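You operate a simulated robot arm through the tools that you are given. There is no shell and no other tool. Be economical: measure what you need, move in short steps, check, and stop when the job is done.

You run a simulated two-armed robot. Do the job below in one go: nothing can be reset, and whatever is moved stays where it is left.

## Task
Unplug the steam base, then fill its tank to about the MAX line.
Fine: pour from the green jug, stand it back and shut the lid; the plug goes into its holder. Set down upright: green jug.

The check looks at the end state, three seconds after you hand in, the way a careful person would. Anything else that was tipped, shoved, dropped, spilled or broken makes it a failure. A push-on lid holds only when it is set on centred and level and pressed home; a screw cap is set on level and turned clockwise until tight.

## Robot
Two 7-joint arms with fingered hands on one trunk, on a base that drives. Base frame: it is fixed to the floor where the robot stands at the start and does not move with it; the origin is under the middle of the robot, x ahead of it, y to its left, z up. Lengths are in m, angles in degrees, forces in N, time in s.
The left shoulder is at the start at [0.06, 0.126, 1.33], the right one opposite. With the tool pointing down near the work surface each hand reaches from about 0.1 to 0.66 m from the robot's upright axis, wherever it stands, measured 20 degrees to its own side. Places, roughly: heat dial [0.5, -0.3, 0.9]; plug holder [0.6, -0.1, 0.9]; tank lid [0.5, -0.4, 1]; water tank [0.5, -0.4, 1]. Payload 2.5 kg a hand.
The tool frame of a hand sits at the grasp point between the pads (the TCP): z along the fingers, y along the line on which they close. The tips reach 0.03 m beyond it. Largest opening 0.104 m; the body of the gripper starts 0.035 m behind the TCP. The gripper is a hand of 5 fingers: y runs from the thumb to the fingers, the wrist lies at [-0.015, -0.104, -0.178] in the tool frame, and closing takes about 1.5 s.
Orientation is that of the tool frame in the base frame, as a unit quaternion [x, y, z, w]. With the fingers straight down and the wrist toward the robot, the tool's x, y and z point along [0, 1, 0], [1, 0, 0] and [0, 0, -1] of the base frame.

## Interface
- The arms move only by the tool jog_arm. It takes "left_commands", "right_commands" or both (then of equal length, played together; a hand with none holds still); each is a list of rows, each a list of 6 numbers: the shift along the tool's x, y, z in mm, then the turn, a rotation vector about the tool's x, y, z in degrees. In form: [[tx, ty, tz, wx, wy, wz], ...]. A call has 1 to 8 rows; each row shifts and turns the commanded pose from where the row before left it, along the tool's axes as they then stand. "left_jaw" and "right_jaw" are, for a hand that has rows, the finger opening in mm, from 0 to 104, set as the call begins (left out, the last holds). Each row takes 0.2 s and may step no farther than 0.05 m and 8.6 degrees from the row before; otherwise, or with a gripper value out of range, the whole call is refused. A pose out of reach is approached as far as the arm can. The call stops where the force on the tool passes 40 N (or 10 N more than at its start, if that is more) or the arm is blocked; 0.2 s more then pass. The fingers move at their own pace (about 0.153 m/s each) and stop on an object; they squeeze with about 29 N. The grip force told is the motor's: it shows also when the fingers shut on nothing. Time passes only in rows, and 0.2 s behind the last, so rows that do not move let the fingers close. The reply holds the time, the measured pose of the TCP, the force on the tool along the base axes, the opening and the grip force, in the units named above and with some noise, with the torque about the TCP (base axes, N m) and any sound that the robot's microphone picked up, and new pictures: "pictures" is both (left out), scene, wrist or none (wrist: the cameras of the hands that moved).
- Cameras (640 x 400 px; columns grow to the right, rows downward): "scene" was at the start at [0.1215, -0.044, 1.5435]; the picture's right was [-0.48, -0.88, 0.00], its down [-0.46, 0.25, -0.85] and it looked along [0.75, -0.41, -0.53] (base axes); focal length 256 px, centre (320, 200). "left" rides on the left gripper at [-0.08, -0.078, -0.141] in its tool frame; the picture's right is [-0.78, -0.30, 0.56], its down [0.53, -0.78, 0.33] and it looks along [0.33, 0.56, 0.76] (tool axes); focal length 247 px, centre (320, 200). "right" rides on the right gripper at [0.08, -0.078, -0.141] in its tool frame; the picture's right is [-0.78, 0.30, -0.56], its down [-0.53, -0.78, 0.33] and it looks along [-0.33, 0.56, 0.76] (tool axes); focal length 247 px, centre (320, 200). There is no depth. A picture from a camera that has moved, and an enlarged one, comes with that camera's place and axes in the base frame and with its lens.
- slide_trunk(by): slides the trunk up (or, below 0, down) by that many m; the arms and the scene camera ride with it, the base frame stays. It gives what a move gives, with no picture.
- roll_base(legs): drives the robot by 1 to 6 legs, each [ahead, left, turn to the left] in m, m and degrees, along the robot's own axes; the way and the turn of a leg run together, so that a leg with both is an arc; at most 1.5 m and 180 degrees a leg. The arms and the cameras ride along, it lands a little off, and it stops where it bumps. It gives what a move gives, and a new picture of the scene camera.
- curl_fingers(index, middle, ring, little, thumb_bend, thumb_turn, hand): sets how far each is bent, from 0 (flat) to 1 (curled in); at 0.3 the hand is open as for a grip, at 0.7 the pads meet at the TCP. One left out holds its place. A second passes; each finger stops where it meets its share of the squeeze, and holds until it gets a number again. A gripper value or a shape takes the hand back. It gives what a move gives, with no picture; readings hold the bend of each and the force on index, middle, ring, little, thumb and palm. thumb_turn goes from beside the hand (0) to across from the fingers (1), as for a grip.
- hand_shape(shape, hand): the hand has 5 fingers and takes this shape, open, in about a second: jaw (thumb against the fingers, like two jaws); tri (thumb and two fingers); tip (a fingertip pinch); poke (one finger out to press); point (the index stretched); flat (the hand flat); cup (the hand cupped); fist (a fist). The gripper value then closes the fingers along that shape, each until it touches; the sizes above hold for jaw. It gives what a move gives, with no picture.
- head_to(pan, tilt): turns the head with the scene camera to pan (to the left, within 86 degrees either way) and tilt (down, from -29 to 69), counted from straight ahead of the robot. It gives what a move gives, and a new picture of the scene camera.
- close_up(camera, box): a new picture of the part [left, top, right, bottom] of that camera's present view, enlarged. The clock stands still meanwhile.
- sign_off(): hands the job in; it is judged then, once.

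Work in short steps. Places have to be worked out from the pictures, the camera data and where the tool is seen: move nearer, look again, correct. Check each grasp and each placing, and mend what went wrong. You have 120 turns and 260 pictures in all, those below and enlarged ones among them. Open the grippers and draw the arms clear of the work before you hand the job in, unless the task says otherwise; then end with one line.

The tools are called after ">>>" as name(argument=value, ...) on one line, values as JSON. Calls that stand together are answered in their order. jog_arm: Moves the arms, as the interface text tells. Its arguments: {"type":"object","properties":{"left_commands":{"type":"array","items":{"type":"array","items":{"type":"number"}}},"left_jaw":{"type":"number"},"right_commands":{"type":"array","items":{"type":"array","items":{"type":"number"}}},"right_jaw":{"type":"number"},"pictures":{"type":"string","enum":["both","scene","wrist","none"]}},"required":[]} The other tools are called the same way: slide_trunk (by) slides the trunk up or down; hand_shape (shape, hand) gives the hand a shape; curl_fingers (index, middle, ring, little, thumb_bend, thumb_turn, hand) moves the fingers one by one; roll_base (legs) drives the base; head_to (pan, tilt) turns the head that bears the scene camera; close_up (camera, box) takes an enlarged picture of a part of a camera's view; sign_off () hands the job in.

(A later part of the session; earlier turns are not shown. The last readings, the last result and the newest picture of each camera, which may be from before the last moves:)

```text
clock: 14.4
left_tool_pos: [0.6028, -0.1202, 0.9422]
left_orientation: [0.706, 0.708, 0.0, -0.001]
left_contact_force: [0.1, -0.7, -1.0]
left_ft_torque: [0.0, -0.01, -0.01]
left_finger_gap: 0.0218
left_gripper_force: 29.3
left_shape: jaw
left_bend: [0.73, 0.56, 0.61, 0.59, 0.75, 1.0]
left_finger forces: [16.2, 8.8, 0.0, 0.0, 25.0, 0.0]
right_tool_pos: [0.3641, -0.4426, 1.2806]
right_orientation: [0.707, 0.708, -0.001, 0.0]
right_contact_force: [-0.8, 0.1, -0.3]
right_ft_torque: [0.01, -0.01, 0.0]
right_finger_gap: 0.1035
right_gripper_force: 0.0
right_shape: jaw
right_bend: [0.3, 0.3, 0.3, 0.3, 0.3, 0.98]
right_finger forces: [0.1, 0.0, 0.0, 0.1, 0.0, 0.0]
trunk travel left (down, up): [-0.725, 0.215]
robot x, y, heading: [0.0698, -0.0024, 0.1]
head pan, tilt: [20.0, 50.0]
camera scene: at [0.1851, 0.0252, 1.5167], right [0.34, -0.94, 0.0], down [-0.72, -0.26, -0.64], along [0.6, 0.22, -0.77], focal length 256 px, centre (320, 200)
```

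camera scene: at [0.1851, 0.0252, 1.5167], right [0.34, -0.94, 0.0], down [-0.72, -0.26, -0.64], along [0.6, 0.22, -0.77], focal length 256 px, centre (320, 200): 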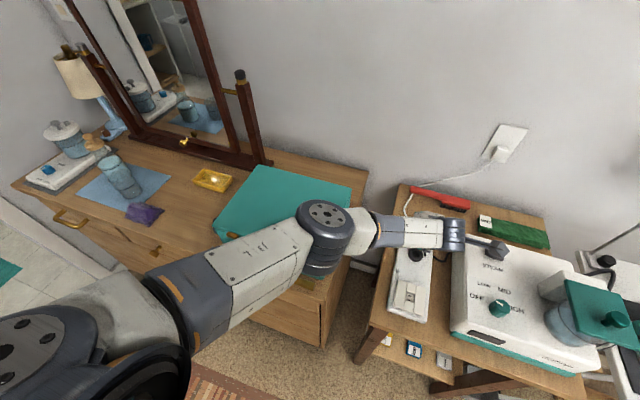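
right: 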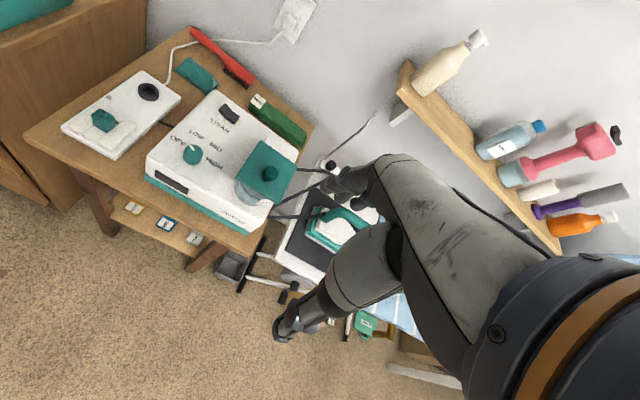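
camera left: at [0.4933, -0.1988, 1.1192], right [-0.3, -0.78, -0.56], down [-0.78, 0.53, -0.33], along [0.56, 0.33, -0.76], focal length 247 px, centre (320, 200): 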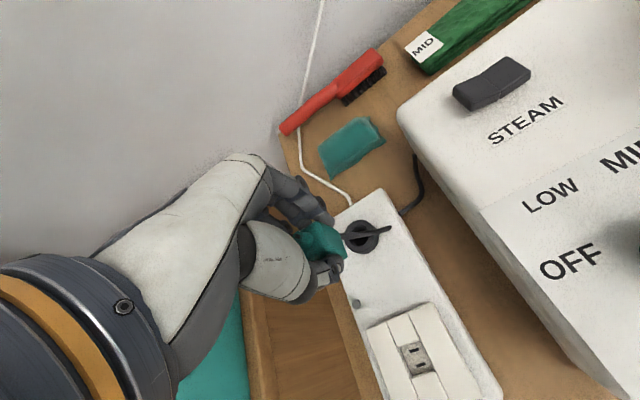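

The elbow sits right over the suitcase and likely touched it. I raise the hand, shift the base 13 cm right so the elbow clears, and bring the hand back.

>>> jog_arm(left_commands=[[0, 0, -40, 0, 0, 0], [0, 0, -40, 0, 0, 0], [0, 0, -40, 0, 0, 0]], pictures="none")

>>> roll_base(legs=[[0, -0.13, 0]])

>>> jog_arm(left_commands=[[40, 0, 0, 0, 0, 0], [40, 0, 0, 0, 0, 0], [40, 0, 0, 0, 0, 0], [8, 0, 0, 0, 0, 0], [0, 0, 0, 0, 0, 0]], pictures="scene")

```text
clock: 15.2
left_tool_pos: [0.6025, -0.1194, 1.0618]
left_orientation: [0.706, 0.708, 0.0, -0.001]
left_contact_force: [0.2, -0.4, -0.7]
left_ft_torque: [-0.02, -0.01, -0.01]
left_finger_gap: 0.0216
left_gripper_force: 28.9
left_shape: jaw
left_bend: [0.73, 0.56, 0.61, 0.59, 0.75, 1.0]
left_finger forces: [16.0, 8.7, 0.0, 0.1, 24.8, 0.0]
right_tool_pos: [0.3635, -0.4435, 1.2801]
right_orientation: [0.707, 0.708, 0.0, 0.0]
right_contact_force: [-0.5, 0.6, 0.5]
right_ft_torque: [0.05, 0.02, -0.02]
right_finger_gap: 0.1039
right_gripper_force: 0.1
right_shape: jaw
right_bend: [0.3, 0.3, 0.3, 0.3, 0.3, 0.98]
right_finger forces: [0.1, 0.0, 0.1, 0.0, 0.0, 0.0]
trunk travel left (down, up): [-0.725, 0.215]
robot x, y, heading: [0.0688, 0.0051, -0.1]
head pan, tilt: [20.0, 50.0]
```

```text
clock: 16.5
left_tool_pos: [0.6022, -0.2469, 1.061]
left_orientation: [0.707, 0.707, 0.001, 0.0]
left_contact_force: [-0.1, 0.4, 0.5]
left_ft_torque: [0.0, 0.03, -0.01]
left_finger_gap: 0.0221
left_gripper_force: 29.3
left_shape: jaw
left_bend: [0.73, 0.56, 0.61, 0.59, 0.75, 1.0]
left_finger forces: [16.0, 8.7, 0.0, 0.1, 24.9, 0.0]
right_tool_pos: [0.3639, -0.571, 1.2791]
right_orientation: [0.707, 0.707, 0.001, 0.0]
right_contact_force: [-0.1, -0.1, 0.2]
right_ft_torque: [0.04, -0.02, -0.02]
right_finger_gap: 0.1036
right_gripper_force: 0.0
right_shape: jaw
right_bend: [0.3, 0.3, 0.3, 0.3, 0.3, 0.98]
right_finger forces: [0.0, 0.1, 0.0, 0.1, 0.1, 0.0]
trunk travel left (down, up): [-0.725, 0.215]
robot x, y, heading: [0.0693, -0.1264, 0.2]
head pan, tilt: [20.0, 50.0]
camera scene: at [0.1852, -0.1036, 1.5167], right [0.34, -0.94, 0.0], down [-0.72, -0.26, -0.64], along [0.6, 0.22, -0.77], focal length 256 px, centre (320, 200)
```

scene: 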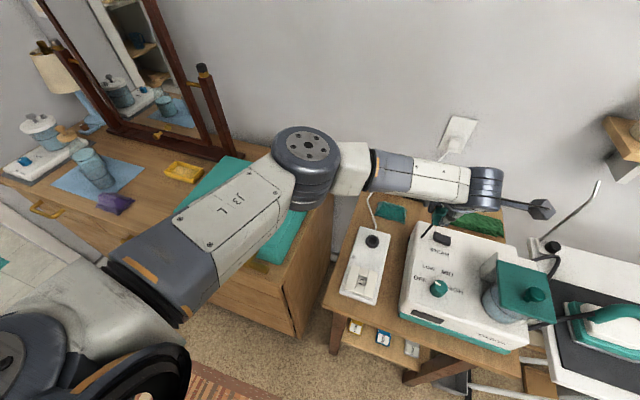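

```text
clock: 17.7
left_tool_pos: [0.6019, -0.1196, 1.0614]
left_orientation: [0.706, 0.708, 0.0, 0.001]
left_contact_force: [0.8, 0.5, -0.9]
left_ft_torque: [0.01, 0.02, 0.04]
left_finger_gap: 0.0216
left_gripper_force: 29.4
left_shape: jaw
left_bend: [0.73, 0.56, 0.61, 0.59, 0.75, 1.0]
left_finger forces: [15.9, 8.5, 0.0, 0.0, 24.5, 0.0]
right_tool_pos: [0.364, -0.5704, 1.2805]
right_orientation: [0.707, 0.707, 0.0, 0.001]
right_contact_force: [0.0, 0.4, 0.8]
right_ft_torque: [-0.05, 0.03, -0.04]
right_finger_gap: 0.1037
right_gripper_force: 0.0
right_shape: jaw
right_bend: [0.3, 0.3, 0.3, 0.3, 0.3, 0.98]
right_finger forces: [0.1, 0.0, 0.0, 0.1, 0.0, 0.0]
trunk travel left (down, up): [-0.725, 0.215]
robot x, y, heading: [0.071, -0.1294, 0.1]
head pan, tilt: [20.0, 50.0]
camera scene: at [0.1852, -0.1024, 1.5167], right [0.34, -0.94, 0.0], down [-0.72, -0.26, -0.64], along [0.6, 0.22, -0.77], focal length 256 px, centre (320, 200)
```

scene: 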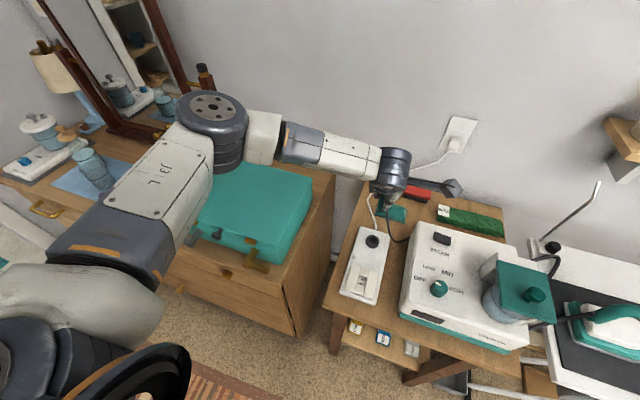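

The elbow is still above the suitcase. I raise the trunk 0.15 m so the elbow stays higher when the hand goes down.

>>> slide_trunk(by=0.18)

>>> jog_arm(left_commands=[[0, 0, 45, 0, 0, 0], [0, 0, 45, 0, 0, 0], [0, 0, 45, 0, 0, 0], [0, 0, 45, 0, 0, 0], [0, 0, 45, 0, 0, 0], [0, 0, 45, 0, 0, 0], [0, 0, 30, 0, 0, 0], [0, 0, 0, 0, 0, 0]], pictures="scene")

```text
clock: 19.7
left_tool_pos: [0.6017, -0.1194, 1.2406]
left_orientation: [0.707, 0.707, 0.0, 0.0]
left_contact_force: [0.5, -0.2, -1.8]
left_ft_torque: [0.02, 0.03, 0.0]
left_finger_gap: 0.022
left_gripper_force: 28.8
left_shape: jaw
left_bend: [0.73, 0.56, 0.61, 0.59, 0.75, 1.0]
left_finger forces: [16.0, 8.7, 0.0, 0.1, 24.3, 0.1]
right_tool_pos: [0.3653, -0.5711, 1.4595]
right_orientation: [0.706, 0.708, 0.0, 0.0]
right_contact_force: [0.2, -0.1, 0.0]
right_ft_torque: [-0.03, 0.0, 0.03]
right_finger_gap: 0.1038
right_gripper_force: 0.0
right_shape: jaw
right_bend: [0.3, 0.3, 0.3, 0.3, 0.3, 0.98]
right_finger forces: [0.0, 0.0, 0.0, 0.1, 0.1, 0.0]
trunk travel left (down, up): [-0.905, 0.035]
robot x, y, heading: [0.0707, -0.1285, 0.3]
head pan, tilt: [20.0, 50.0]
```

```text
clock: 21.5
left_tool_pos: [0.5899, -0.1133, 0.9694]
left_orientation: [0.706, 0.708, 0.0, 0.0]
left_contact_force: [0.9, -0.1, -0.4]
left_ft_torque: [0.01, -0.01, -0.02]
left_finger_gap: 0.0216
left_gripper_force: 28.8
left_shape: jaw
left_bend: [0.73, 0.56, 0.62, 0.59, 0.75, 1.0]
left_finger forces: [15.9, 8.8, 0.1, 0.1, 24.7, 0.0]
left hand out of reach, approached as far as the arm can: row 6, 7
right_tool_pos: [0.3641, -0.5712, 1.4604]
right_orientation: [0.707, 0.708, 0.0, 0.0]
right_contact_force: [0.2, -0.1, -0.8]
right_ft_torque: [0.02, 0.02, 0.02]
right_finger_gap: 0.1035
right_gripper_force: 0.1
right_shape: jaw
right_bend: [0.3, 0.3, 0.3, 0.3, 0.3, 0.98]
right_finger forces: [0.0, 0.0, 0.0, 0.1, 0.0, 0.0]
trunk travel left (down, up): [-0.905, 0.035]
robot x, y, heading: [0.071, -0.1308, 0.1]
head pan, tilt: [20.0, 50.0]
camera scene: at [0.1849, -0.1037, 1.6968], right [0.34, -0.94, 0.0], down [-0.72, -0.26, -0.64], along [0.6, 0.22, -0.77], focal length 256 px, centre (320, 200)
```

scene: 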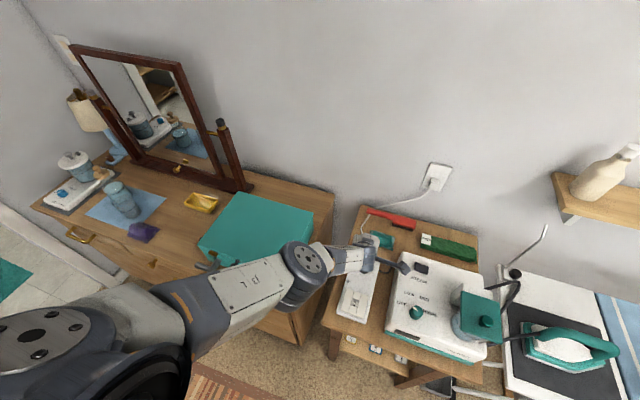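

Reach limit again; I drive 6 cm forward with the trunk high, then place the hand.

>>> roll_base(legs=[[0.07, 0, 0]])

>>> jog_arm(left_commands=[[0, 0, 0, 0, 0, 0]], pictures="none")

```text
clock: 22.5
left_tool_pos: [0.6586, -0.1126, 0.97]
left_orientation: [0.706, 0.708, -0.001, -0.001]
left_contact_force: [-0.6, -0.5, -0.6]
left_ft_torque: [-0.01, 0.0, 0.0]
left_finger_gap: 0.0216
left_gripper_force: 28.8
left_shape: jaw
left_bend: [0.73, 0.56, 0.62, 0.59, 0.75, 1.0]
left_finger forces: [15.9, 8.8, 0.0, 0.0, 24.6, 0.0]
right_tool_pos: [0.4329, -0.5705, 1.4604]
right_orientation: [0.706, 0.708, 0.0, 0.0]
right_contact_force: [-0.5, 1.1, -0.6]
right_ft_torque: [-0.01, 0.02, -0.02]
right_finger_gap: 0.1035
right_gripper_force: 0.0
right_shape: jaw
right_bend: [0.3, 0.3, 0.3, 0.3, 0.3, 0.98]
right_finger forces: [0.1, 0.0, 0.1, 0.1, 0.0, 0.0]
trunk travel left (down, up): [-0.905, 0.035]
robot x, y, heading: [0.1413, -0.128, 0.1]
head pan, tilt: [20.0, 50.0]
camera scene: at [0.2551, -0.1027, 1.6967], right [0.34, -0.94, 0.0], down [-0.72, -0.26, -0.64], along [0.6, 0.22, -0.77], focal length 256 px, centre (320, 200)
```

scene: 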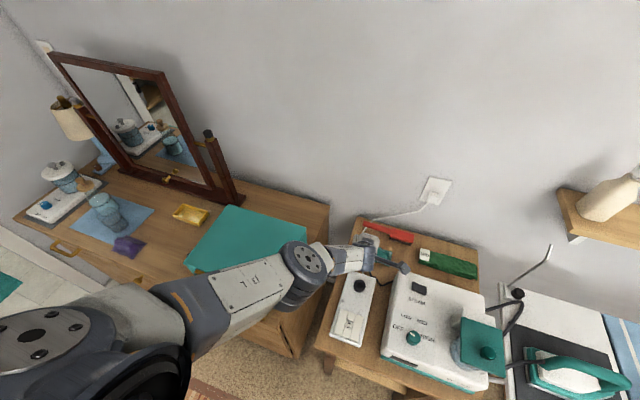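

```text
clock: 22.9
left_tool_pos: [0.6579, -0.1124, 0.9699]
left_orientation: [0.706, 0.708, 0.0, 0.0]
left_contact_force: [-0.6, 0.2, -0.5]
left_ft_torque: [-0.01, 0.01, 0.02]
left_finger_gap: 0.0216
left_gripper_force: 28.8
left_shape: jaw
left_bend: [0.73, 0.56, 0.62, 0.59, 0.75, 1.0]
left_finger forces: [16.0, 8.8, 0.1, 0.0, 24.7, 0.0]
right_tool_pos: [0.4326, -0.569, 1.4612]
right_orientation: [0.706, 0.708, 0.001, 0.001]
right_contact_force: [-0.4, -0.7, 0.6]
right_ft_torque: [-0.03, 0.0, -0.01]
right_finger_gap: 0.1036
right_gripper_force: 0.1
right_shape: jaw
right_bend: [0.3, 0.3, 0.3, 0.3, 0.3, 0.98]
right_finger forces: [0.0, 0.1, 0.0, 0.0, 0.0, 0.1]
trunk travel left (down, up): [-0.905, 0.035]
robot x, y, heading: [0.1385, -0.1269, -0.1]
head pan, tilt: [20.0, 50.0]
```

I move the hand back over the ring at (0.603,-0.119) and lower to about 0.92.

>>> jog_arm(left_commands=[[-3, -20, 0, 0, 0, 0], [-4, -20, 0, 0, 0, 0], [0, -15, 0, 0, 0, 0], [0, 0, 20, 0, 0, 0], [0, 0, 20, 0, 0, 0], [0, 0, 0, 0, 0, 0]], pictures="scene")

>>> close_up(camera="left", box=[260, 160, 420, 300])

>>> close_up(camera="scene", box=[200, 180, 420, 330])

```text
clock: 24.3
left_tool_pos: [0.6037, -0.1185, 0.929]
left_orientation: [0.706, 0.708, 0.0, 0.001]
left_contact_force: [0.0, 0.2, 0.4]
left_ft_torque: [-0.03, -0.02, 0.02]
left_finger_gap: 0.0215
left_gripper_force: 28.9
left_shape: jaw
left_bend: [0.73, 0.56, 0.62, 0.59, 0.76, 1.0]
left_finger forces: [15.8, 8.7, 0.0, 0.0, 24.4, 0.0]
right_tool_pos: [0.4324, -0.5706, 1.4607]
right_orientation: [0.706, 0.708, 0.0, 0.001]
right_contact_force: [-0.1, 0.6, -0.1]
right_ft_torque: [0.04, -0.02, -0.01]
right_finger_gap: 0.1037
right_gripper_force: 0.1
right_shape: jaw
right_bend: [0.3, 0.3, 0.3, 0.3, 0.3, 0.98]
right_finger forces: [0.0, 0.0, 0.0, 0.0, 0.0, 0.0]
trunk travel left (down, up): [-0.905, 0.035]
robot x, y, heading: [0.1394, -0.1311, -0.1]
head pan, tilt: [20.0, 50.0]
camera scene: at [0.2546, -0.1022, 1.6967], right [0.34, -0.94, 0.0], down [-0.72, -0.26, -0.64], along [0.6, 0.22, -0.77], focal length 256 px, centre (320, 200)
```

scene: 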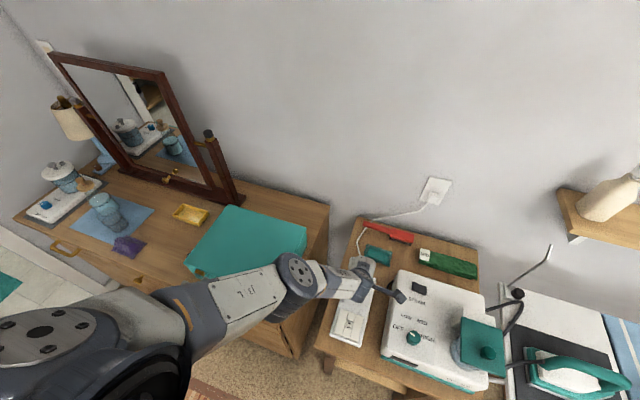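

```text
2.86 times, centred on (340, 230) of left
camera zoom: at [0.5264, -0.2001, 1.0715], right [-0.29, -0.78, -0.56], down [-0.78, 0.53, -0.33], along [0.55, 0.33, -0.76], focal length 706 px, centre (263, 114)
```

zoom: 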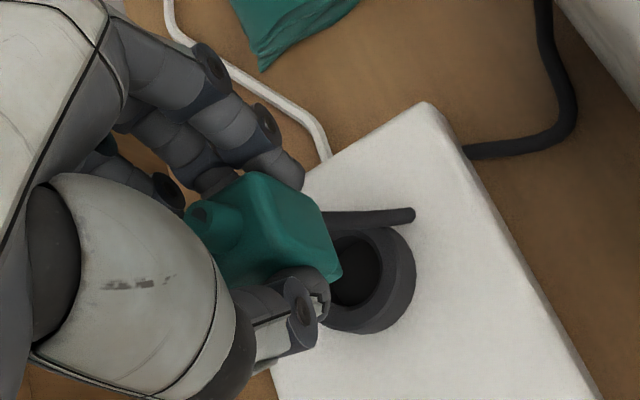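

```text
2.67 times, centred on (310, 255) of scene
camera zoom: at [0.2546, -0.1022, 1.6967], right [0.34, -0.94, 0.0], down [-0.72, -0.26, -0.64], along [0.6, 0.22, -0.77], focal length 681 px, centre (347, 53)
```

zoom: 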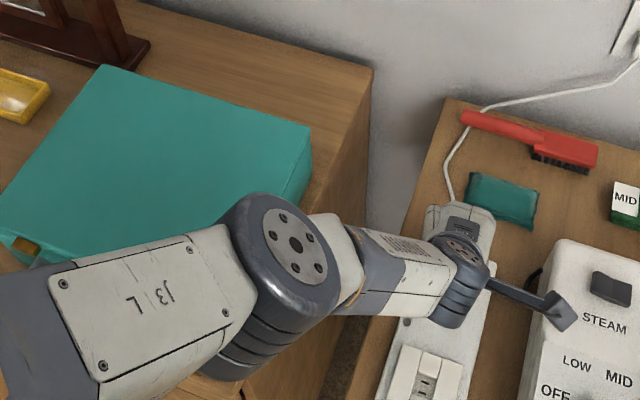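

Elbow appears clear now. I descend in small steps, watching y.

>>> jog_arm(left_commands=[[0, 1, 8, 0, 0, 0], [0, 0, 8, 0, 0, 0], [0, 0, 7, 0, 0, 0], [0, 0, 5, 0, 0, 0], [0, 0, 0, 0, 0, 0]], pictures="none")

>>> close_up(camera="left", box=[260, 160, 420, 300])

>>> close_up(camera="right", box=[0, 0, 200, 140])

```text
clock: 25.5
left_tool_pos: [0.5982, -0.1119, 0.9177]
left_orientation: [0.707, 0.707, 0.0, 0.0]
left_contact_force: [-0.1, 0.1, 0.0]
left_ft_torque: [0.0, 0.0, -0.02]
left_finger_gap: 0.0217
left_gripper_force: 29.1
left_shape: jaw
left_bend: [0.73, 0.56, 0.62, 0.59, 0.76, 1.0]
left_finger forces: [15.8, 8.7, 0.0, 0.1, 24.5, 0.0]
left hand out of reach, approached as far as the arm can: row 1, 2, 3, 4
right_tool_pos: [0.4337, -0.5707, 1.4602]
right_orientation: [0.707, 0.708, 0.0, -0.001]
right_contact_force: [0.6, 0.4, -0.3]
right_ft_torque: [0.02, -0.02, 0.01]
right_finger_gap: 0.1036
right_gripper_force: 0.0
right_shape: jaw
right_bend: [0.3, 0.3, 0.3, 0.3, 0.3, 0.98]
right_finger forces: [0.0, 0.0, 0.0, 0.0, 0.0, 0.0]
trunk travel left (down, up): [-0.905, 0.035]
robot x, y, heading: [0.139, -0.1276, 0.0]
head pan, tilt: [20.0, 50.0]
```

```text
2.86 times, centred on (340, 230) of left
camera zoom: at [0.5217, -0.1919, 1.0586], right [-0.29, -0.78, -0.56], down [-0.78, 0.53, -0.33], along [0.55, 0.34, -0.76], focal length 706 px, centre (263, 114)
```

zoom: 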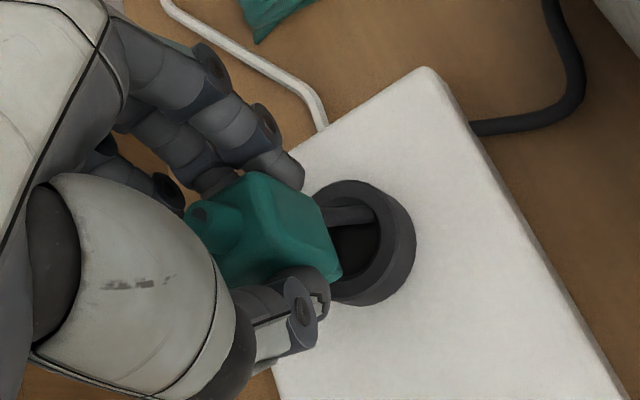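

```text
2.86 times, centred on (100, 70) of right
camera zoom: at [0.3561, -0.4901, 1.6027], right [0.3, -0.78, 0.56], down [-0.78, -0.54, -0.33], along [0.56, -0.33, -0.76], focal length 706 px, centre (949, 571)
```

zoom: 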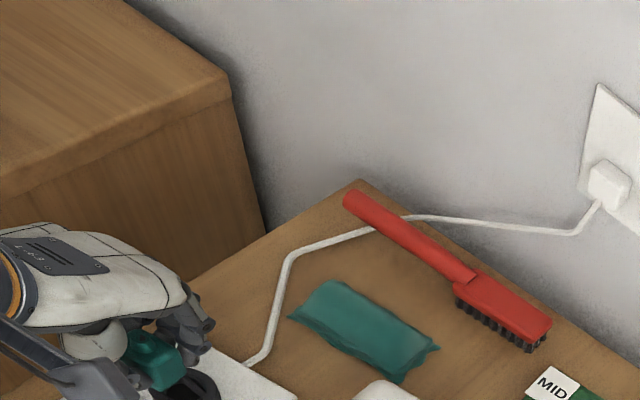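

Reach-limited at this trunk height. I raise the hand, lower the trunk 8 cm, and return.

>>> jog_arm(left_commands=[[0, 0, -40, 0, 0, 0], [0, 0, -40, 0, 0, 0], [0, 0, 0, 0, 0, 0]], pictures="none")

>>> slide_trunk(by=-0.08)

```text
clock: 26.3
left_tool_pos: [0.6337, -0.1128, 0.9471]
left_orientation: [0.702, 0.712, 0.004, -0.004]
left_contact_force: [-0.2, 0.4, -0.3]
left_ft_torque: [0.0, 0.02, 0.0]
left_finger_gap: 0.0218
left_gripper_force: 29.6
left_shape: jaw
left_bend: [0.73, 0.56, 0.62, 0.59, 0.76, 1.0]
left_finger forces: [15.8, 8.7, 0.0, 0.1, 24.4, 0.1]
left hand out of reach, approached as far as the arm can: row 1, 2
right_tool_pos: [0.4323, -0.5694, 1.4604]
right_orientation: [0.706, 0.708, 0.0, -0.001]
right_contact_force: [-0.4, 1.1, 0.5]
right_ft_torque: [0.02, 0.01, -0.01]
right_finger_gap: 0.1034
right_gripper_force: 0.0
right_shape: jaw
right_bend: [0.3, 0.3, 0.3, 0.3, 0.3, 0.98]
right_finger forces: [0.0, 0.1, 0.0, 0.0, 0.0, 0.0]
trunk travel left (down, up): [-0.905, 0.035]
robot x, y, heading: [0.139, -0.1255, 0.2]
head pan, tilt: [20.0, 50.0]
```

```text
clock: 27.2
left_tool_pos: [0.6389, -0.1141, 0.8853]
left_orientation: [0.704, 0.71, 0.01, 0.001]
left_contact_force: [-14.5, -1.2, 33.2]
left_ft_torque: [0.05, 0.65, 0.08]
left_finger_gap: 0.0251
left_gripper_force: 29.3
left_shape: jaw
left_bend: [0.74, 0.56, 0.62, 0.59, 0.78, 1.0]
left_finger forces: [14.5, 8.0, 0.1, 0.0, 51.5, 0.0]
right_tool_pos: [0.4302, -0.5706, 1.39]
right_orientation: [0.707, 0.708, 0.001, 0.001]
right_contact_force: [0.6, 0.2, 0.1]
right_ft_torque: [0.0, 0.04, -0.04]
right_finger_gap: 0.1036
right_gripper_force: 0.1
right_shape: jaw
right_bend: [0.3, 0.3, 0.3, 0.3, 0.3, 0.98]
right_finger forces: [0.1, 0.1, 0.0, 0.1, 0.0, 0.1]
trunk travel left (down, up): [-0.835, 0.105]
robot x, y, heading: [0.1378, -0.1258, 0.2]
head pan, tilt: [20.0, 50.0]
stopped: the force on the tool passed its limit at 71 N (the readings are from after the stop); the commanded pose is now the measured one
```

The hand moved oddly at the limit and the thumb pressed on the ring. I lift straight away and check.

>>> jog_arm(left_commands=[[0, 0, -15, 0, 0, 0], [0, 0, -20, 0, 0, 0], [0, 0, -20, 0, 0, 0], [0, 0, -20, 0, 0, 0], [0, 0, 0, 0, 0, 0]])

>>> close_up(camera="left", box=[260, 160, 420, 300])

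```text
clock: 28.4
left_tool_pos: [0.6524, -0.1246, 0.9398]
left_orientation: [0.704, 0.71, 0.009, -0.001]
left_contact_force: [0.2, 0.0, -0.6]
left_ft_torque: [-0.02, 0.0, 0.01]
left_finger_gap: 0.0224
left_gripper_force: 28.4
left_shape: jaw
left_bend: [0.73, 0.56, 0.62, 0.59, 0.77, 1.0]
left_finger forces: [16.4, 9.1, 0.0, 0.0, 25.6, 0.0]
left hand out of reach, approached as far as the arm can: row 1, 2, 3
right_tool_pos: [0.4325, -0.5712, 1.3902]
right_orientation: [0.706, 0.708, 0.001, 0.0]
right_contact_force: [0.3, -0.1, -0.1]
right_ft_torque: [0.03, -0.03, -0.02]
right_finger_gap: 0.1036
right_gripper_force: 0.0
right_shape: jaw
right_bend: [0.3, 0.3, 0.3, 0.3, 0.3, 0.98]
right_finger forces: [0.0, 0.1, 0.0, 0.0, 0.0, 0.0]
trunk travel left (down, up): [-0.835, 0.105]
robot x, y, heading: [0.1401, -0.1273, -0.0]
head pan, tilt: [20.0, 50.0]
camera scene: at [0.254, -0.1039, 1.6269], right [0.34, -0.94, 0.0], down [-0.72, -0.26, -0.64], along [0.6, 0.22, -0.77], focal length 256 px, centre (320, 200)
camera left: at [0.5737, -0.2075, 1.0781], right [-0.28, -0.77, -0.57], down [-0.78, 0.53, -0.33], along [0.56, 0.35, -0.75], focal length 247 px, centre (320, 200)
```

scene: 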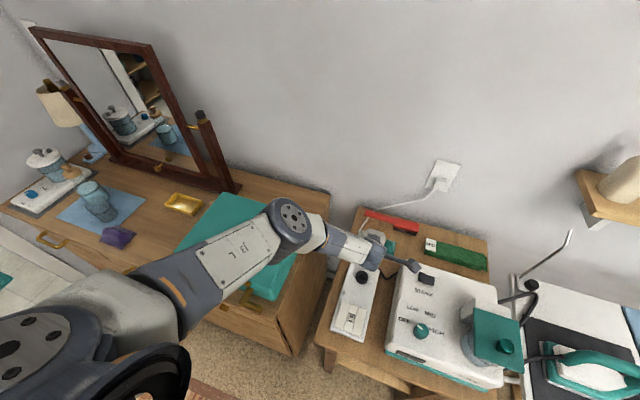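
left: 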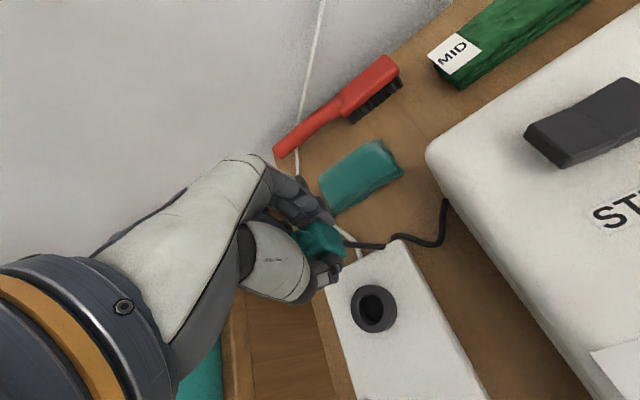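

```text
2.86 times, centred on (340, 230) of left
camera zoom: at [0.5737, -0.2075, 1.0781], right [-0.28, -0.77, -0.57], down [-0.78, 0.53, -0.33], along [0.56, 0.35, -0.75], focal length 706 px, centre (263, 114)
```

zoom: 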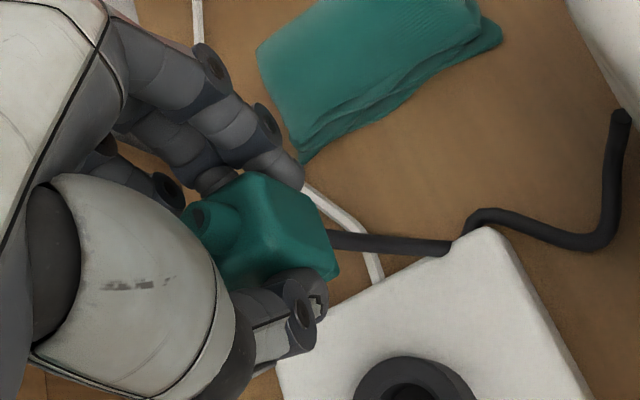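

The plug is still firmly held and the cord intact. I try the ring position at this trunk height, staying high.

>>> jog_arm(left_commands=[[1, -16, 0, 0, 0, 0], [2, -16, 0, 0, 0, 0], [2, -15, 0, 0, 0, 0], [0, 0, 0, 0, 0, 0]], pictures="none")

```text
clock: 29.4
left_tool_pos: [0.6046, -0.12, 0.9384]
left_orientation: [0.704, 0.71, 0.007, 0.0]
left_contact_force: [-0.5, -0.1, -0.8]
left_ft_torque: [-0.01, 0.01, 0.02]
left_finger_gap: 0.0224
left_gripper_force: 28.9
left_shape: jaw
left_bend: [0.73, 0.56, 0.62, 0.59, 0.77, 1.0]
left_finger forces: [16.5, 9.1, 0.0, 0.0, 25.7, 0.1]
right_tool_pos: [0.4324, -0.5709, 1.3911]
right_orientation: [0.707, 0.707, 0.0, 0.0]
right_contact_force: [0.0, 0.3, 0.1]
right_ft_torque: [0.01, -0.01, -0.03]
right_finger_gap: 0.104
right_gripper_force: 0.0
right_shape: jaw
right_bend: [0.3, 0.3, 0.3, 0.3, 0.3, 0.98]
right_finger forces: [0.0, 0.1, 0.1, 0.1, 0.1, 0.0]
trunk travel left (down, up): [-0.835, 0.105]
robot x, y, heading: [0.1408, -0.1297, -0.1]
head pan, tilt: [20.0, 50.0]
```

Reachable here. I level the tool by half a degree and descend in small steps.

>>> jog_arm(left_commands=[[1, 0, 8, 0.57, -0.57, 0.5], [0, 0, 8, 0, 0, 0], [0, 0, 8, 0, 0, 0], [0, 0, 0, 0, 0, 0]], pictures="none")

>>> close_up(camera="left", box=[260, 160, 420, 300])

```text
clock: 30.4
left_tool_pos: [0.6052, -0.1186, 0.9142]
left_orientation: [0.707, 0.707, 0.0, -0.001]
left_contact_force: [0.6, 0.3, -0.4]
left_ft_torque: [-0.02, -0.01, -0.03]
left_finger_gap: 0.0225
left_gripper_force: 28.9
left_shape: jaw
left_bend: [0.73, 0.56, 0.62, 0.59, 0.77, 1.0]
left_finger forces: [16.5, 9.1, 0.0, 0.1, 25.7, 0.0]
right_tool_pos: [0.4333, -0.5702, 1.3915]
right_orientation: [0.707, 0.707, 0.0, 0.0]
right_contact_force: [0.3, 0.6, 0.2]
right_ft_torque: [0.0, 0.0, 0.05]
right_finger_gap: 0.1037
right_gripper_force: 0.1
right_shape: jaw
right_bend: [0.3, 0.3, 0.3, 0.3, 0.3, 0.98]
right_finger forces: [0.0, 0.0, 0.1, 0.0, 0.0, 0.1]
trunk travel left (down, up): [-0.835, 0.105]
robot x, y, heading: [0.1426, -0.1268, 0.3]
head pan, tilt: [20.0, 50.0]
```

```text
2.86 times, centred on (340, 230) of left
camera zoom: at [0.5279, -0.1987, 1.055], right [-0.3, -0.77, -0.56], down [-0.78, 0.54, -0.33], along [0.56, 0.33, -0.76], focal length 706 px, centre (263, 114)
```

zoom: 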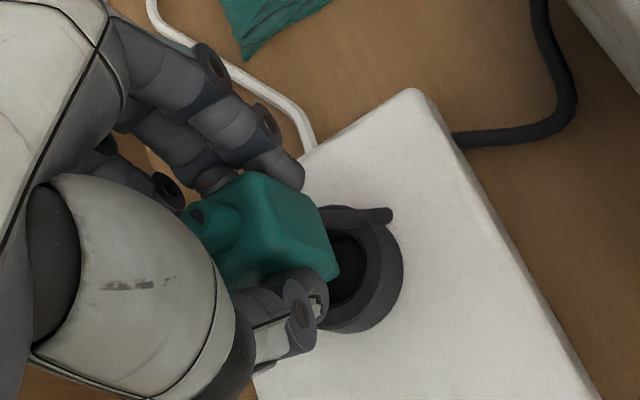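

Tracking is true now. I continue down.

>>> jog_arm(left_commands=[[0, 0, 6, 0, 0, 0], [0, 0, 6, 0, 0, 0], [0, 0, 6, 0, 0, 0], [0, 0, 0, 0, 0, 0]], pictures="none")

>>> close_up(camera="left", box=[260, 160, 420, 300])

>>> head_to(pan=0, tilt=55)

>>> close_up(camera="scene", box=[220, 130, 380, 260])

```text
clock: 31.4
left_tool_pos: [0.6063, -0.1174, 0.8962]
left_orientation: [0.707, 0.707, 0.001, -0.002]
left_contact_force: [-0.2, 0.0, -1.2]
left_ft_torque: [0.02, -0.02, 0.02]
left_finger_gap: 0.0223
left_gripper_force: 29.3
left_shape: jaw
left_bend: [0.73, 0.56, 0.62, 0.59, 0.77, 1.0]
left_finger forces: [16.6, 9.2, 0.0, 0.0, 25.7, 0.1]
right_tool_pos: [0.4335, -0.5705, 1.3893]
right_orientation: [0.706, 0.708, 0.0, 0.0]
right_contact_force: [0.7, -0.4, -0.6]
right_ft_torque: [0.03, 0.0, -0.03]
right_finger_gap: 0.1039
right_gripper_force: 0.0
right_shape: jaw
right_bend: [0.3, 0.3, 0.3, 0.3, 0.3, 0.98]
right_finger forces: [0.0, 0.0, 0.0, 0.0, 0.0, 0.1]
trunk travel left (down, up): [-0.835, 0.105]
robot x, y, heading: [0.1391, -0.1268, -0.0]
head pan, tilt: [20.0, 50.0]
```

```text
2.86 times, centred on (340, 230) of left
camera zoom: at [0.528, -0.1984, 1.037], right [-0.3, -0.77, -0.56], down [-0.78, 0.54, -0.33], along [0.56, 0.33, -0.76], focal length 706 px, centre (263, 114)
```

zoom: 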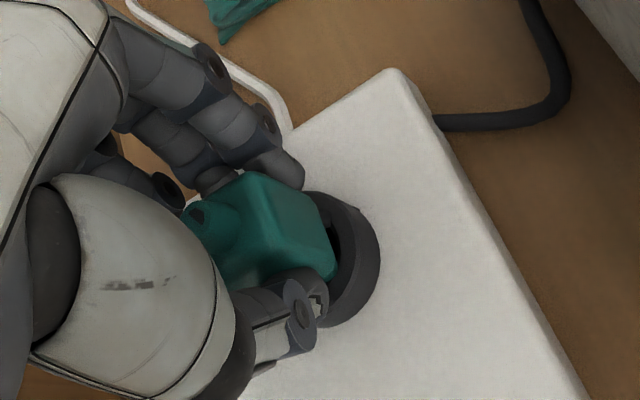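

```text
clock: 32.3
left_tool_pos: [0.606, -0.118, 0.896]
left_orientation: [0.707, 0.707, 0.0, -0.001]
left_contact_force: [0.3, 0.1, -1.0]
left_ft_torque: [0.0, 0.04, 0.01]
left_finger_gap: 0.0225
left_gripper_force: 28.8
left_shape: jaw
left_bend: [0.73, 0.56, 0.62, 0.59, 0.77, 1.0]
left_finger forces: [16.5, 9.2, 0.0, 0.0, 25.7, 0.0]
right_tool_pos: [0.4336, -0.5688, 1.3903]
right_orientation: [0.706, 0.708, 0.0, 0.0]
right_contact_force: [0.3, -0.2, -0.1]
right_ft_torque: [0.04, 0.01, -0.01]
right_finger_gap: 0.1037
right_gripper_force: 0.1
right_shape: jaw
right_bend: [0.3, 0.3, 0.3, 0.3, 0.3, 0.98]
right_finger forces: [0.0, 0.0, 0.0, 0.0, 0.0, 0.1]
trunk travel left (down, up): [-0.835, 0.105]
robot x, y, heading: [0.1428, -0.1278, 0.2]
head pan, tilt: [0.0, 55.0]
camera scene: at [0.2543, -0.1288, 1.6204], right [0.0, -1.0, 0.0], down [-0.82, 0.0, -0.57], along [0.57, 0.0, -0.82], focal length 256 px, centre (320, 200)
```

scene: 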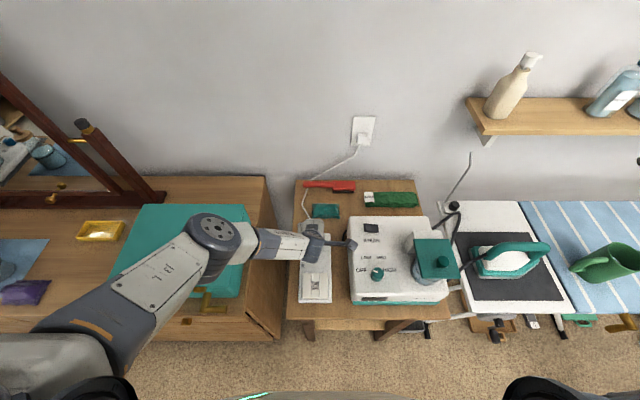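

```text
3.08 times, centred on (300, 195) of scene
camera zoom: at [0.2543, -0.1288, 1.6204], right [0.0, -1.0, 0.0], down [-0.82, 0.0, -0.57], along [0.57, 0.0, -0.82], focal length 786 px, centre (382, 215)
```

zoom: 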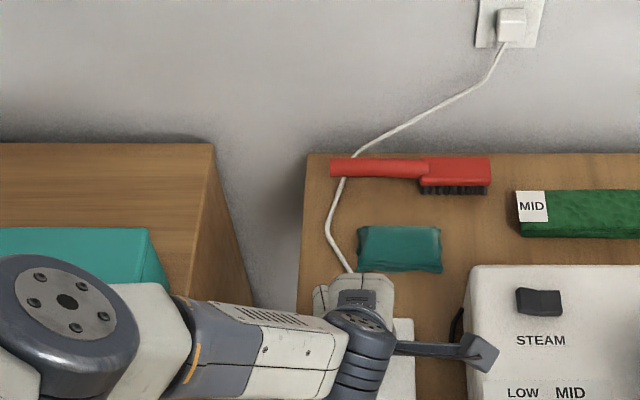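

Comparing the ring with the plug base suggests shifting about 3 mm toward the robot and 2 mm right before the last descent.

>>> jog_arm(left_commands=[[-2, -3.5, 0, 0, 0, 0], [0, 0, 4, 0, 0, 0], [0, 0, 4, 0, 0, 0], [0, 0, 0, 0, 0, 0]], pictures="none")

>>> close_up(camera="left", box=[280, 180, 380, 270])

```text
clock: 33.3
left_tool_pos: [0.6036, -0.1188, 0.8909]
left_orientation: [0.707, 0.708, 0.004, 0.001]
left_contact_force: [5.7, 3.6, 18.3]
left_ft_torque: [0.12, -0.37, 0.05]
left_finger_gap: 0.0234
left_gripper_force: 28.9
left_shape: jaw
left_bend: [0.73, 0.55, 0.62, 0.59, 0.77, 1.0]
left_finger forces: [19.3, 11.7, 0.0, 0.0, 25.4, 0.1]
right_tool_pos: [0.4332, -0.5692, 1.3913]
right_orientation: [0.707, 0.707, 0.001, 0.001]
right_contact_force: [0.7, -0.3, 0.6]
right_ft_torque: [0.02, -0.02, 0.02]
right_finger_gap: 0.1037
right_gripper_force: 0.1
right_shape: jaw
right_bend: [0.3, 0.3, 0.3, 0.3, 0.3, 0.98]
right_finger forces: [0.1, 0.1, 0.0, 0.0, 0.0, 0.0]
trunk travel left (down, up): [-0.835, 0.105]
robot x, y, heading: [0.1433, -0.127, -0.0]
head pan, tilt: [0.0, 55.0]
```

```text
4.44 times, centred on (330, 225) of left
camera zoom: at [0.5259, -0.1998, 1.0309], right [-0.29, -0.77, -0.56], down [-0.77, 0.54, -0.34], along [0.56, 0.34, -0.76], focal length 1098 px, centre (276, 89)
```

zoom: 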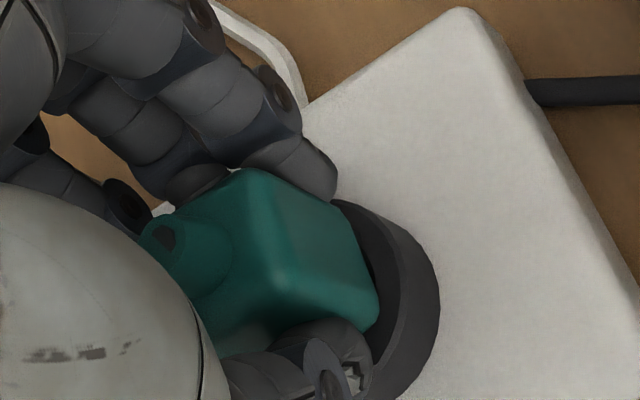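

Contact at 18 N, with the plug seeming over or in the ring. I look from the right wrist camera before deciding.

>>> jog_arm(right_commands=[[40, 0, 0, 0, 0, 0], [40, 0, 0, 0, 0, 0], [40, -40, 0, 0, 0, 0], [30, -40, 0, 0, 0, 0]], pictures="wrist")

```text
refused: row 3 steps farther than a row can; nothing moved
```

>>> jog_arm(right_commands=[[40, 0, 0, 0, 0, 0], [40, 0, 0, 0, 0, 0], [30, -35, 0, 0, 0, 0], [30, -35, 0, 0, 0, 0]], pictures="wrist")

```text
clock: 34.3
left_tool_pos: [0.604, -0.1195, 0.8911]
left_orientation: [0.708, 0.707, 0.002, 0.001]
left_contact_force: [5.8, 5.1, 17.3]
left_ft_torque: [0.14, -0.4, 0.08]
left_finger_gap: 0.024
left_gripper_force: 28.4
left_shape: jaw
left_bend: [0.73, 0.54, 0.62, 0.59, 0.77, 1.0]
left_finger forces: [19.5, 12.0, 0.0, 0.0, 25.1, 0.1]
right_tool_pos: [0.3634, -0.4356, 1.3962]
right_orientation: [0.706, 0.708, -0.001, -0.001]
right_contact_force: [0.6, -0.7, -0.8]
right_ft_torque: [0.0, -0.01, 0.0]
right_finger_gap: 0.1038
right_gripper_force: 0.1
right_shape: jaw
right_bend: [0.3, 0.3, 0.3, 0.3, 0.3, 0.98]
right_finger forces: [0.0, 0.1, 0.0, 0.0, 0.2, 0.0]
right hand out of reach, approached as far as the arm can: row 4
trunk travel left (down, up): [-0.835, 0.105]
robot x, y, heading: [0.1373, -0.1304, 0.0]
head pan, tilt: [0.0, 55.0]
camera right: at [0.2862, -0.3549, 1.5393], right [0.3, -0.78, 0.56], down [-0.78, -0.54, -0.33], along [0.56, -0.33, -0.76], focal length 247 px, centre (320, 200)
```

right: 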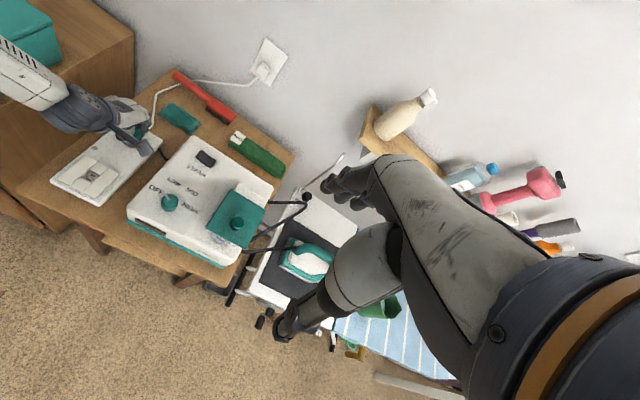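

>>> close_up(camera="right", box=[90, 95, 170, 155])

```text
6.67 times, centred on (130, 125) of right
camera zoom: at [0.2862, -0.3549, 1.5393], right [0.3, -0.78, 0.56], down [-0.78, -0.54, -0.33], along [0.56, -0.33, -0.76], focal length 1646 px, centre (1587, 700)
```

zoom: 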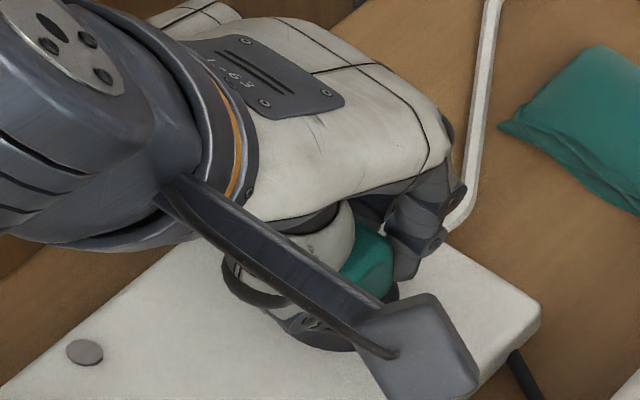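

The camera paddle blocks that view. The torque suggests contact on the far side of the plug, so I lift 4 mm, shift 3 mm toward the robot and press lightly again.

>>> jog_arm(left_commands=[[0, 0, -6, 0, 0, 0], [0, -3, 0, 0, 0, 0], [0, 0, 0, 0, 0, 0], [0, 0, 4, 0, 0, 0], [0, 0, 3, 0, 0, 0], [0, 0, 0, 0, 0, 0]], pictures="none")

>>> close_up(camera="left", box=[280, 180, 380, 270])

```text
clock: 35.7
left_tool_pos: [0.6017, -0.119, 0.89]
left_orientation: [0.707, 0.707, 0.004, 0.002]
left_contact_force: [7.4, 6.7, 24.8]
left_ft_torque: [0.21, -0.58, 0.06]
left_finger_gap: 0.0238
left_gripper_force: 28.9
left_shape: jaw
left_bend: [0.73, 0.53, 0.62, 0.59, 0.77, 1.0]
left_finger forces: [20.3, 13.8, 0.1, 0.1, 26.9, 0.0]
right_tool_pos: [0.364, -0.4356, 1.3972]
right_orientation: [0.707, 0.707, 0.001, 0.001]
right_contact_force: [-0.4, 0.1, 0.9]
right_ft_torque: [0.02, 0.01, 0.02]
right_finger_gap: 0.1037
right_gripper_force: 0.0
right_shape: jaw
right_bend: [0.3, 0.3, 0.3, 0.3, 0.3, 0.98]
right_finger forces: [0.0, 0.0, 0.0, 0.0, 0.1, 0.0]
trunk travel left (down, up): [-0.835, 0.105]
robot x, y, heading: [0.1381, -0.1291, -0.0]
head pan, tilt: [0.0, 55.0]
```

```text
4.44 times, centred on (330, 225) of left
camera zoom: at [0.5233, -0.1998, 1.0304], right [-0.29, -0.77, -0.56], down [-0.77, 0.54, -0.34], along [0.56, 0.34, -0.76], focal length 1098 px, centre (276, 89)
```

zoom: 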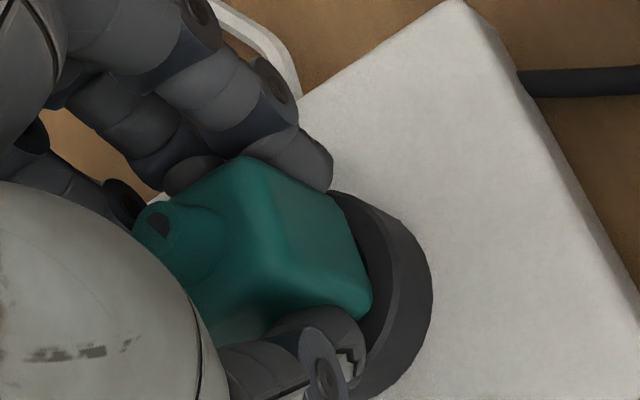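

The plug base appears centred over the ring, with the fingertips probably touching the ring's rim. I unload slightly and open the fingers gently to let it seat.

>>> jog_arm(left_commands=[[0, 0, -3, 0, 0, 0], [0, 0, 0, 0, 0, 0], [0, 0, 0, 0, 0, 0], [0, 0, 0, 0, 0, 0]], left_jaw=45, pictures="none")

>>> close_up(camera="left", box=[260, 160, 420, 300])

```text
clock: 36.7
left_tool_pos: [0.5986, -0.1204, 0.8889]
left_orientation: [0.708, 0.706, 0.0, 0.0]
left_contact_force: [1.3, 0.8, -1.2]
left_ft_torque: [0.03, -0.02, -0.03]
left_finger_gap: 0.0458
left_gripper_force: 0.0
left_shape: jaw
left_bend: [0.74, 0.47, 0.44, 0.43, 0.72, 1.0]
left_finger forces: [0.6, 0.7, 0.1, 0.1, 0.0, 0.1]
right_tool_pos: [0.3644, -0.4367, 1.398]
right_orientation: [0.706, 0.708, 0.0, -0.001]
right_contact_force: [-0.8, 0.0, 0.5]
right_ft_torque: [0.0, 0.01, 0.01]
right_finger_gap: 0.1039
right_gripper_force: 0.0
right_shape: jaw
right_bend: [0.3, 0.3, 0.3, 0.3, 0.3, 0.98]
right_finger forces: [0.0, 0.0, 0.0, 0.0, 0.1, 0.0]
trunk travel left (down, up): [-0.835, 0.105]
robot x, y, heading: [0.1355, -0.1237, -0.1]
head pan, tilt: [0.0, 55.0]
```

```text
2.86 times, centred on (340, 230) of left
camera zoom: at [0.5208, -0.2008, 1.0307], right [-0.3, -0.77, -0.56], down [-0.78, 0.54, -0.33], along [0.56, 0.33, -0.76], focal length 706 px, centre (263, 114)
```

zoom: 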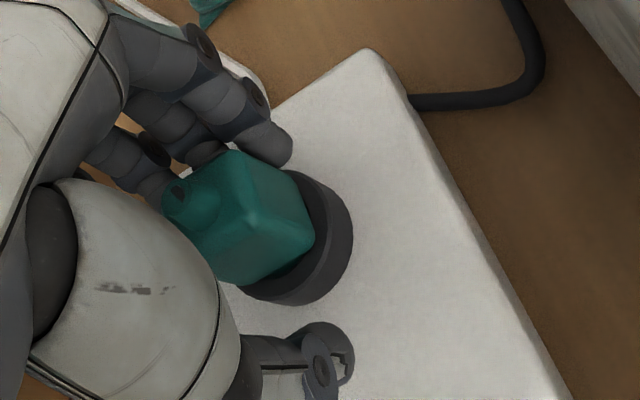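

The plug stays upright on the ring. I open further and lift clear to inspect.

>>> jog_arm(left_commands=[[0, -4, 0, 0, 0, 0], [0, 0, 0, 0, 0, 0], [0, 0, -30, 0, 0, 0], [0, 0, -40, 0, 0, 0], [0, 0, -40, 0, 0, 0], [0, 0, 0, 0, 0, 0]], left_jaw=90, pictures="none")

>>> close_up(camera="left", box=[300, 160, 460, 300])

>>> close_up(camera="right", box=[60, 85, 180, 175])

```text
clock: 38.1
left_tool_pos: [0.5958, -0.1203, 1.0002]
left_orientation: [0.707, 0.707, 0.001, -0.001]
left_contact_force: [-0.4, -1.2, -0.2]
left_ft_torque: [-0.04, 0.01, -0.03]
left_finger_gap: 0.0897
left_gripper_force: 0.2
left_shape: jaw
left_bend: [0.27, 0.33, 0.31, 0.32, 0.42, 0.98]
left_finger forces: [0.0, 0.0, 0.0, 0.0, 0.0, 0.0]
right_tool_pos: [0.3655, -0.4352, 1.3969]
right_orientation: [0.707, 0.708, 0.0, 0.0]
right_contact_force: [-0.1, 0.5, -0.1]
right_ft_torque: [-0.02, 0.03, -0.05]
right_finger_gap: 0.1037
right_gripper_force: 0.1
right_shape: jaw
right_bend: [0.3, 0.3, 0.3, 0.3, 0.3, 0.98]
right_finger forces: [0.0, 0.0, 0.1, 0.0, 0.1, 0.0]
trunk travel left (down, up): [-0.835, 0.105]
robot x, y, heading: [0.1381, -0.1272, 0.2]
head pan, tilt: [0.0, 55.0]
```

```text
2.86 times, centred on (380, 230) of left
camera zoom: at [0.5183, -0.2015, 1.1418], right [-0.3, -0.77, -0.56], down [-0.78, 0.54, -0.33], along [0.56, 0.34, -0.76], focal length 706 px, centre (149, 114)
```

zoom: 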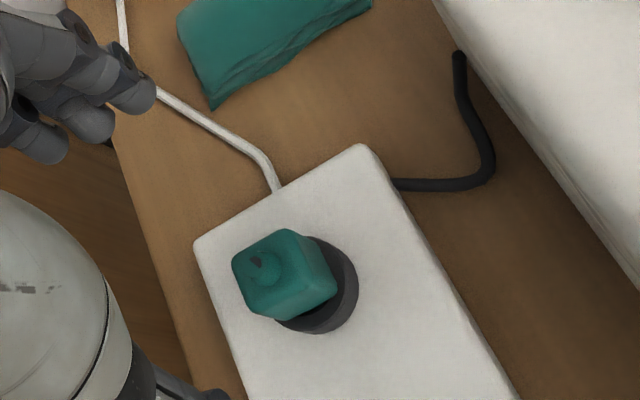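

```text
4.44 times, centred on (120, 130) of right
camera zoom: at [0.2875, -0.3563, 1.5393], right [0.3, -0.78, 0.56], down [-0.78, -0.54, -0.33], along [0.56, -0.33, -0.76], focal length 1098 px, centre (1209, 511)
```

zoom: 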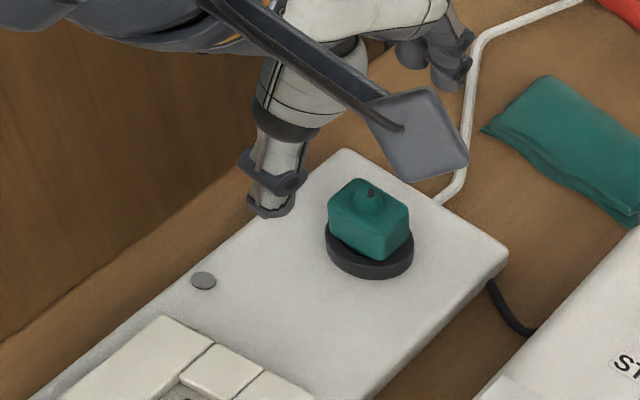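

The plug stands upright, centred on the ring. I press it home lightly with the closed fingertips.

>>> jog_arm(left_commands=[[2, 6, 0, 0, 0, 0], [0, 0, 0, 0, 0, 0], [0, 0, 0, 0, 0, 0], [0, 0, 0, 0, 0, 0], [0, 0, 0, 0, 0, 0], [0, 0, 30, 0, 0, 0], [0, 0, 25, 0, 0, 0], [0, 0, 0, 0, 0, 0]], left_jaw=0, pictures="none")

>>> close_up(camera="left", box=[260, 160, 420, 300])

>>> close_up(camera="right", box=[60, 85, 180, 175])

```text
clock: 39.9
left_tool_pos: [0.6009, -0.1195, 0.945]
left_orientation: [0.707, 0.707, 0.001, 0.0]
left_contact_force: [0.4, -0.1, -0.6]
left_ft_torque: [-0.02, 0.0, -0.01]
left_finger_gap: 0.0
left_gripper_force: 29.2
left_shape: jaw
left_bend: [0.7, 0.7, 0.7, 0.7, 0.46, 1.0]
left_finger forces: [0.1, 0.0, 0.0, 0.0, 0.0, 0.0]
right_tool_pos: [0.3645, -0.4354, 1.3968]
right_orientation: [0.706, 0.708, 0.0, 0.001]
right_contact_force: [-0.3, -0.5, 0.7]
right_ft_torque: [-0.01, 0.0, -0.02]
right_finger_gap: 0.1039
right_gripper_force: 0.0
right_shape: jaw
right_bend: [0.3, 0.3, 0.3, 0.3, 0.3, 0.98]
right_finger forces: [0.0, 0.1, 0.0, 0.1, 0.0, 0.0]
trunk travel left (down, up): [-0.835, 0.105]
robot x, y, heading: [0.1422, -0.1297, -0.0]
head pan, tilt: [0.0, 55.0]
```

```text
2.86 times, centred on (340, 230) of left
camera zoom: at [0.5236, -0.1994, 1.086], right [-0.3, -0.77, -0.56], down [-0.78, 0.54, -0.33], along [0.56, 0.33, -0.76], focal length 706 px, centre (263, 114)
```

zoom: 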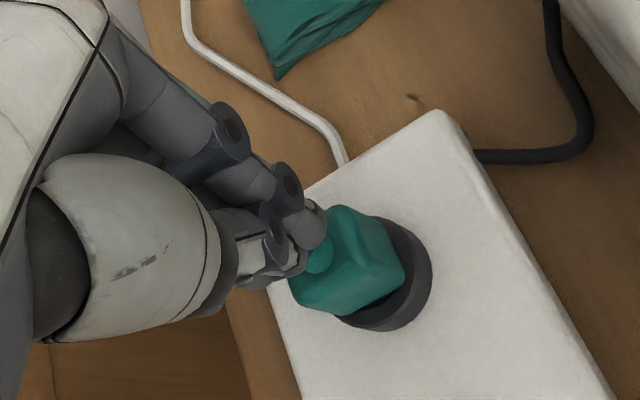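

```text
4.44 times, centred on (120, 130) of right
camera zoom: at [0.2874, -0.3562, 1.5393], right [0.3, -0.78, 0.56], down [-0.78, -0.54, -0.33], along [0.56, -0.33, -0.76], focal length 1098 px, centre (1209, 511)
```

zoom: 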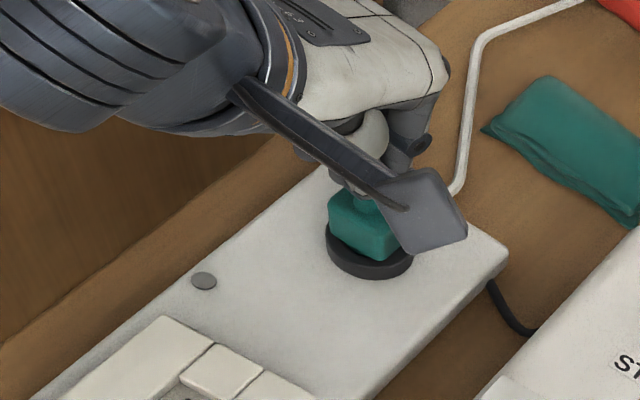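

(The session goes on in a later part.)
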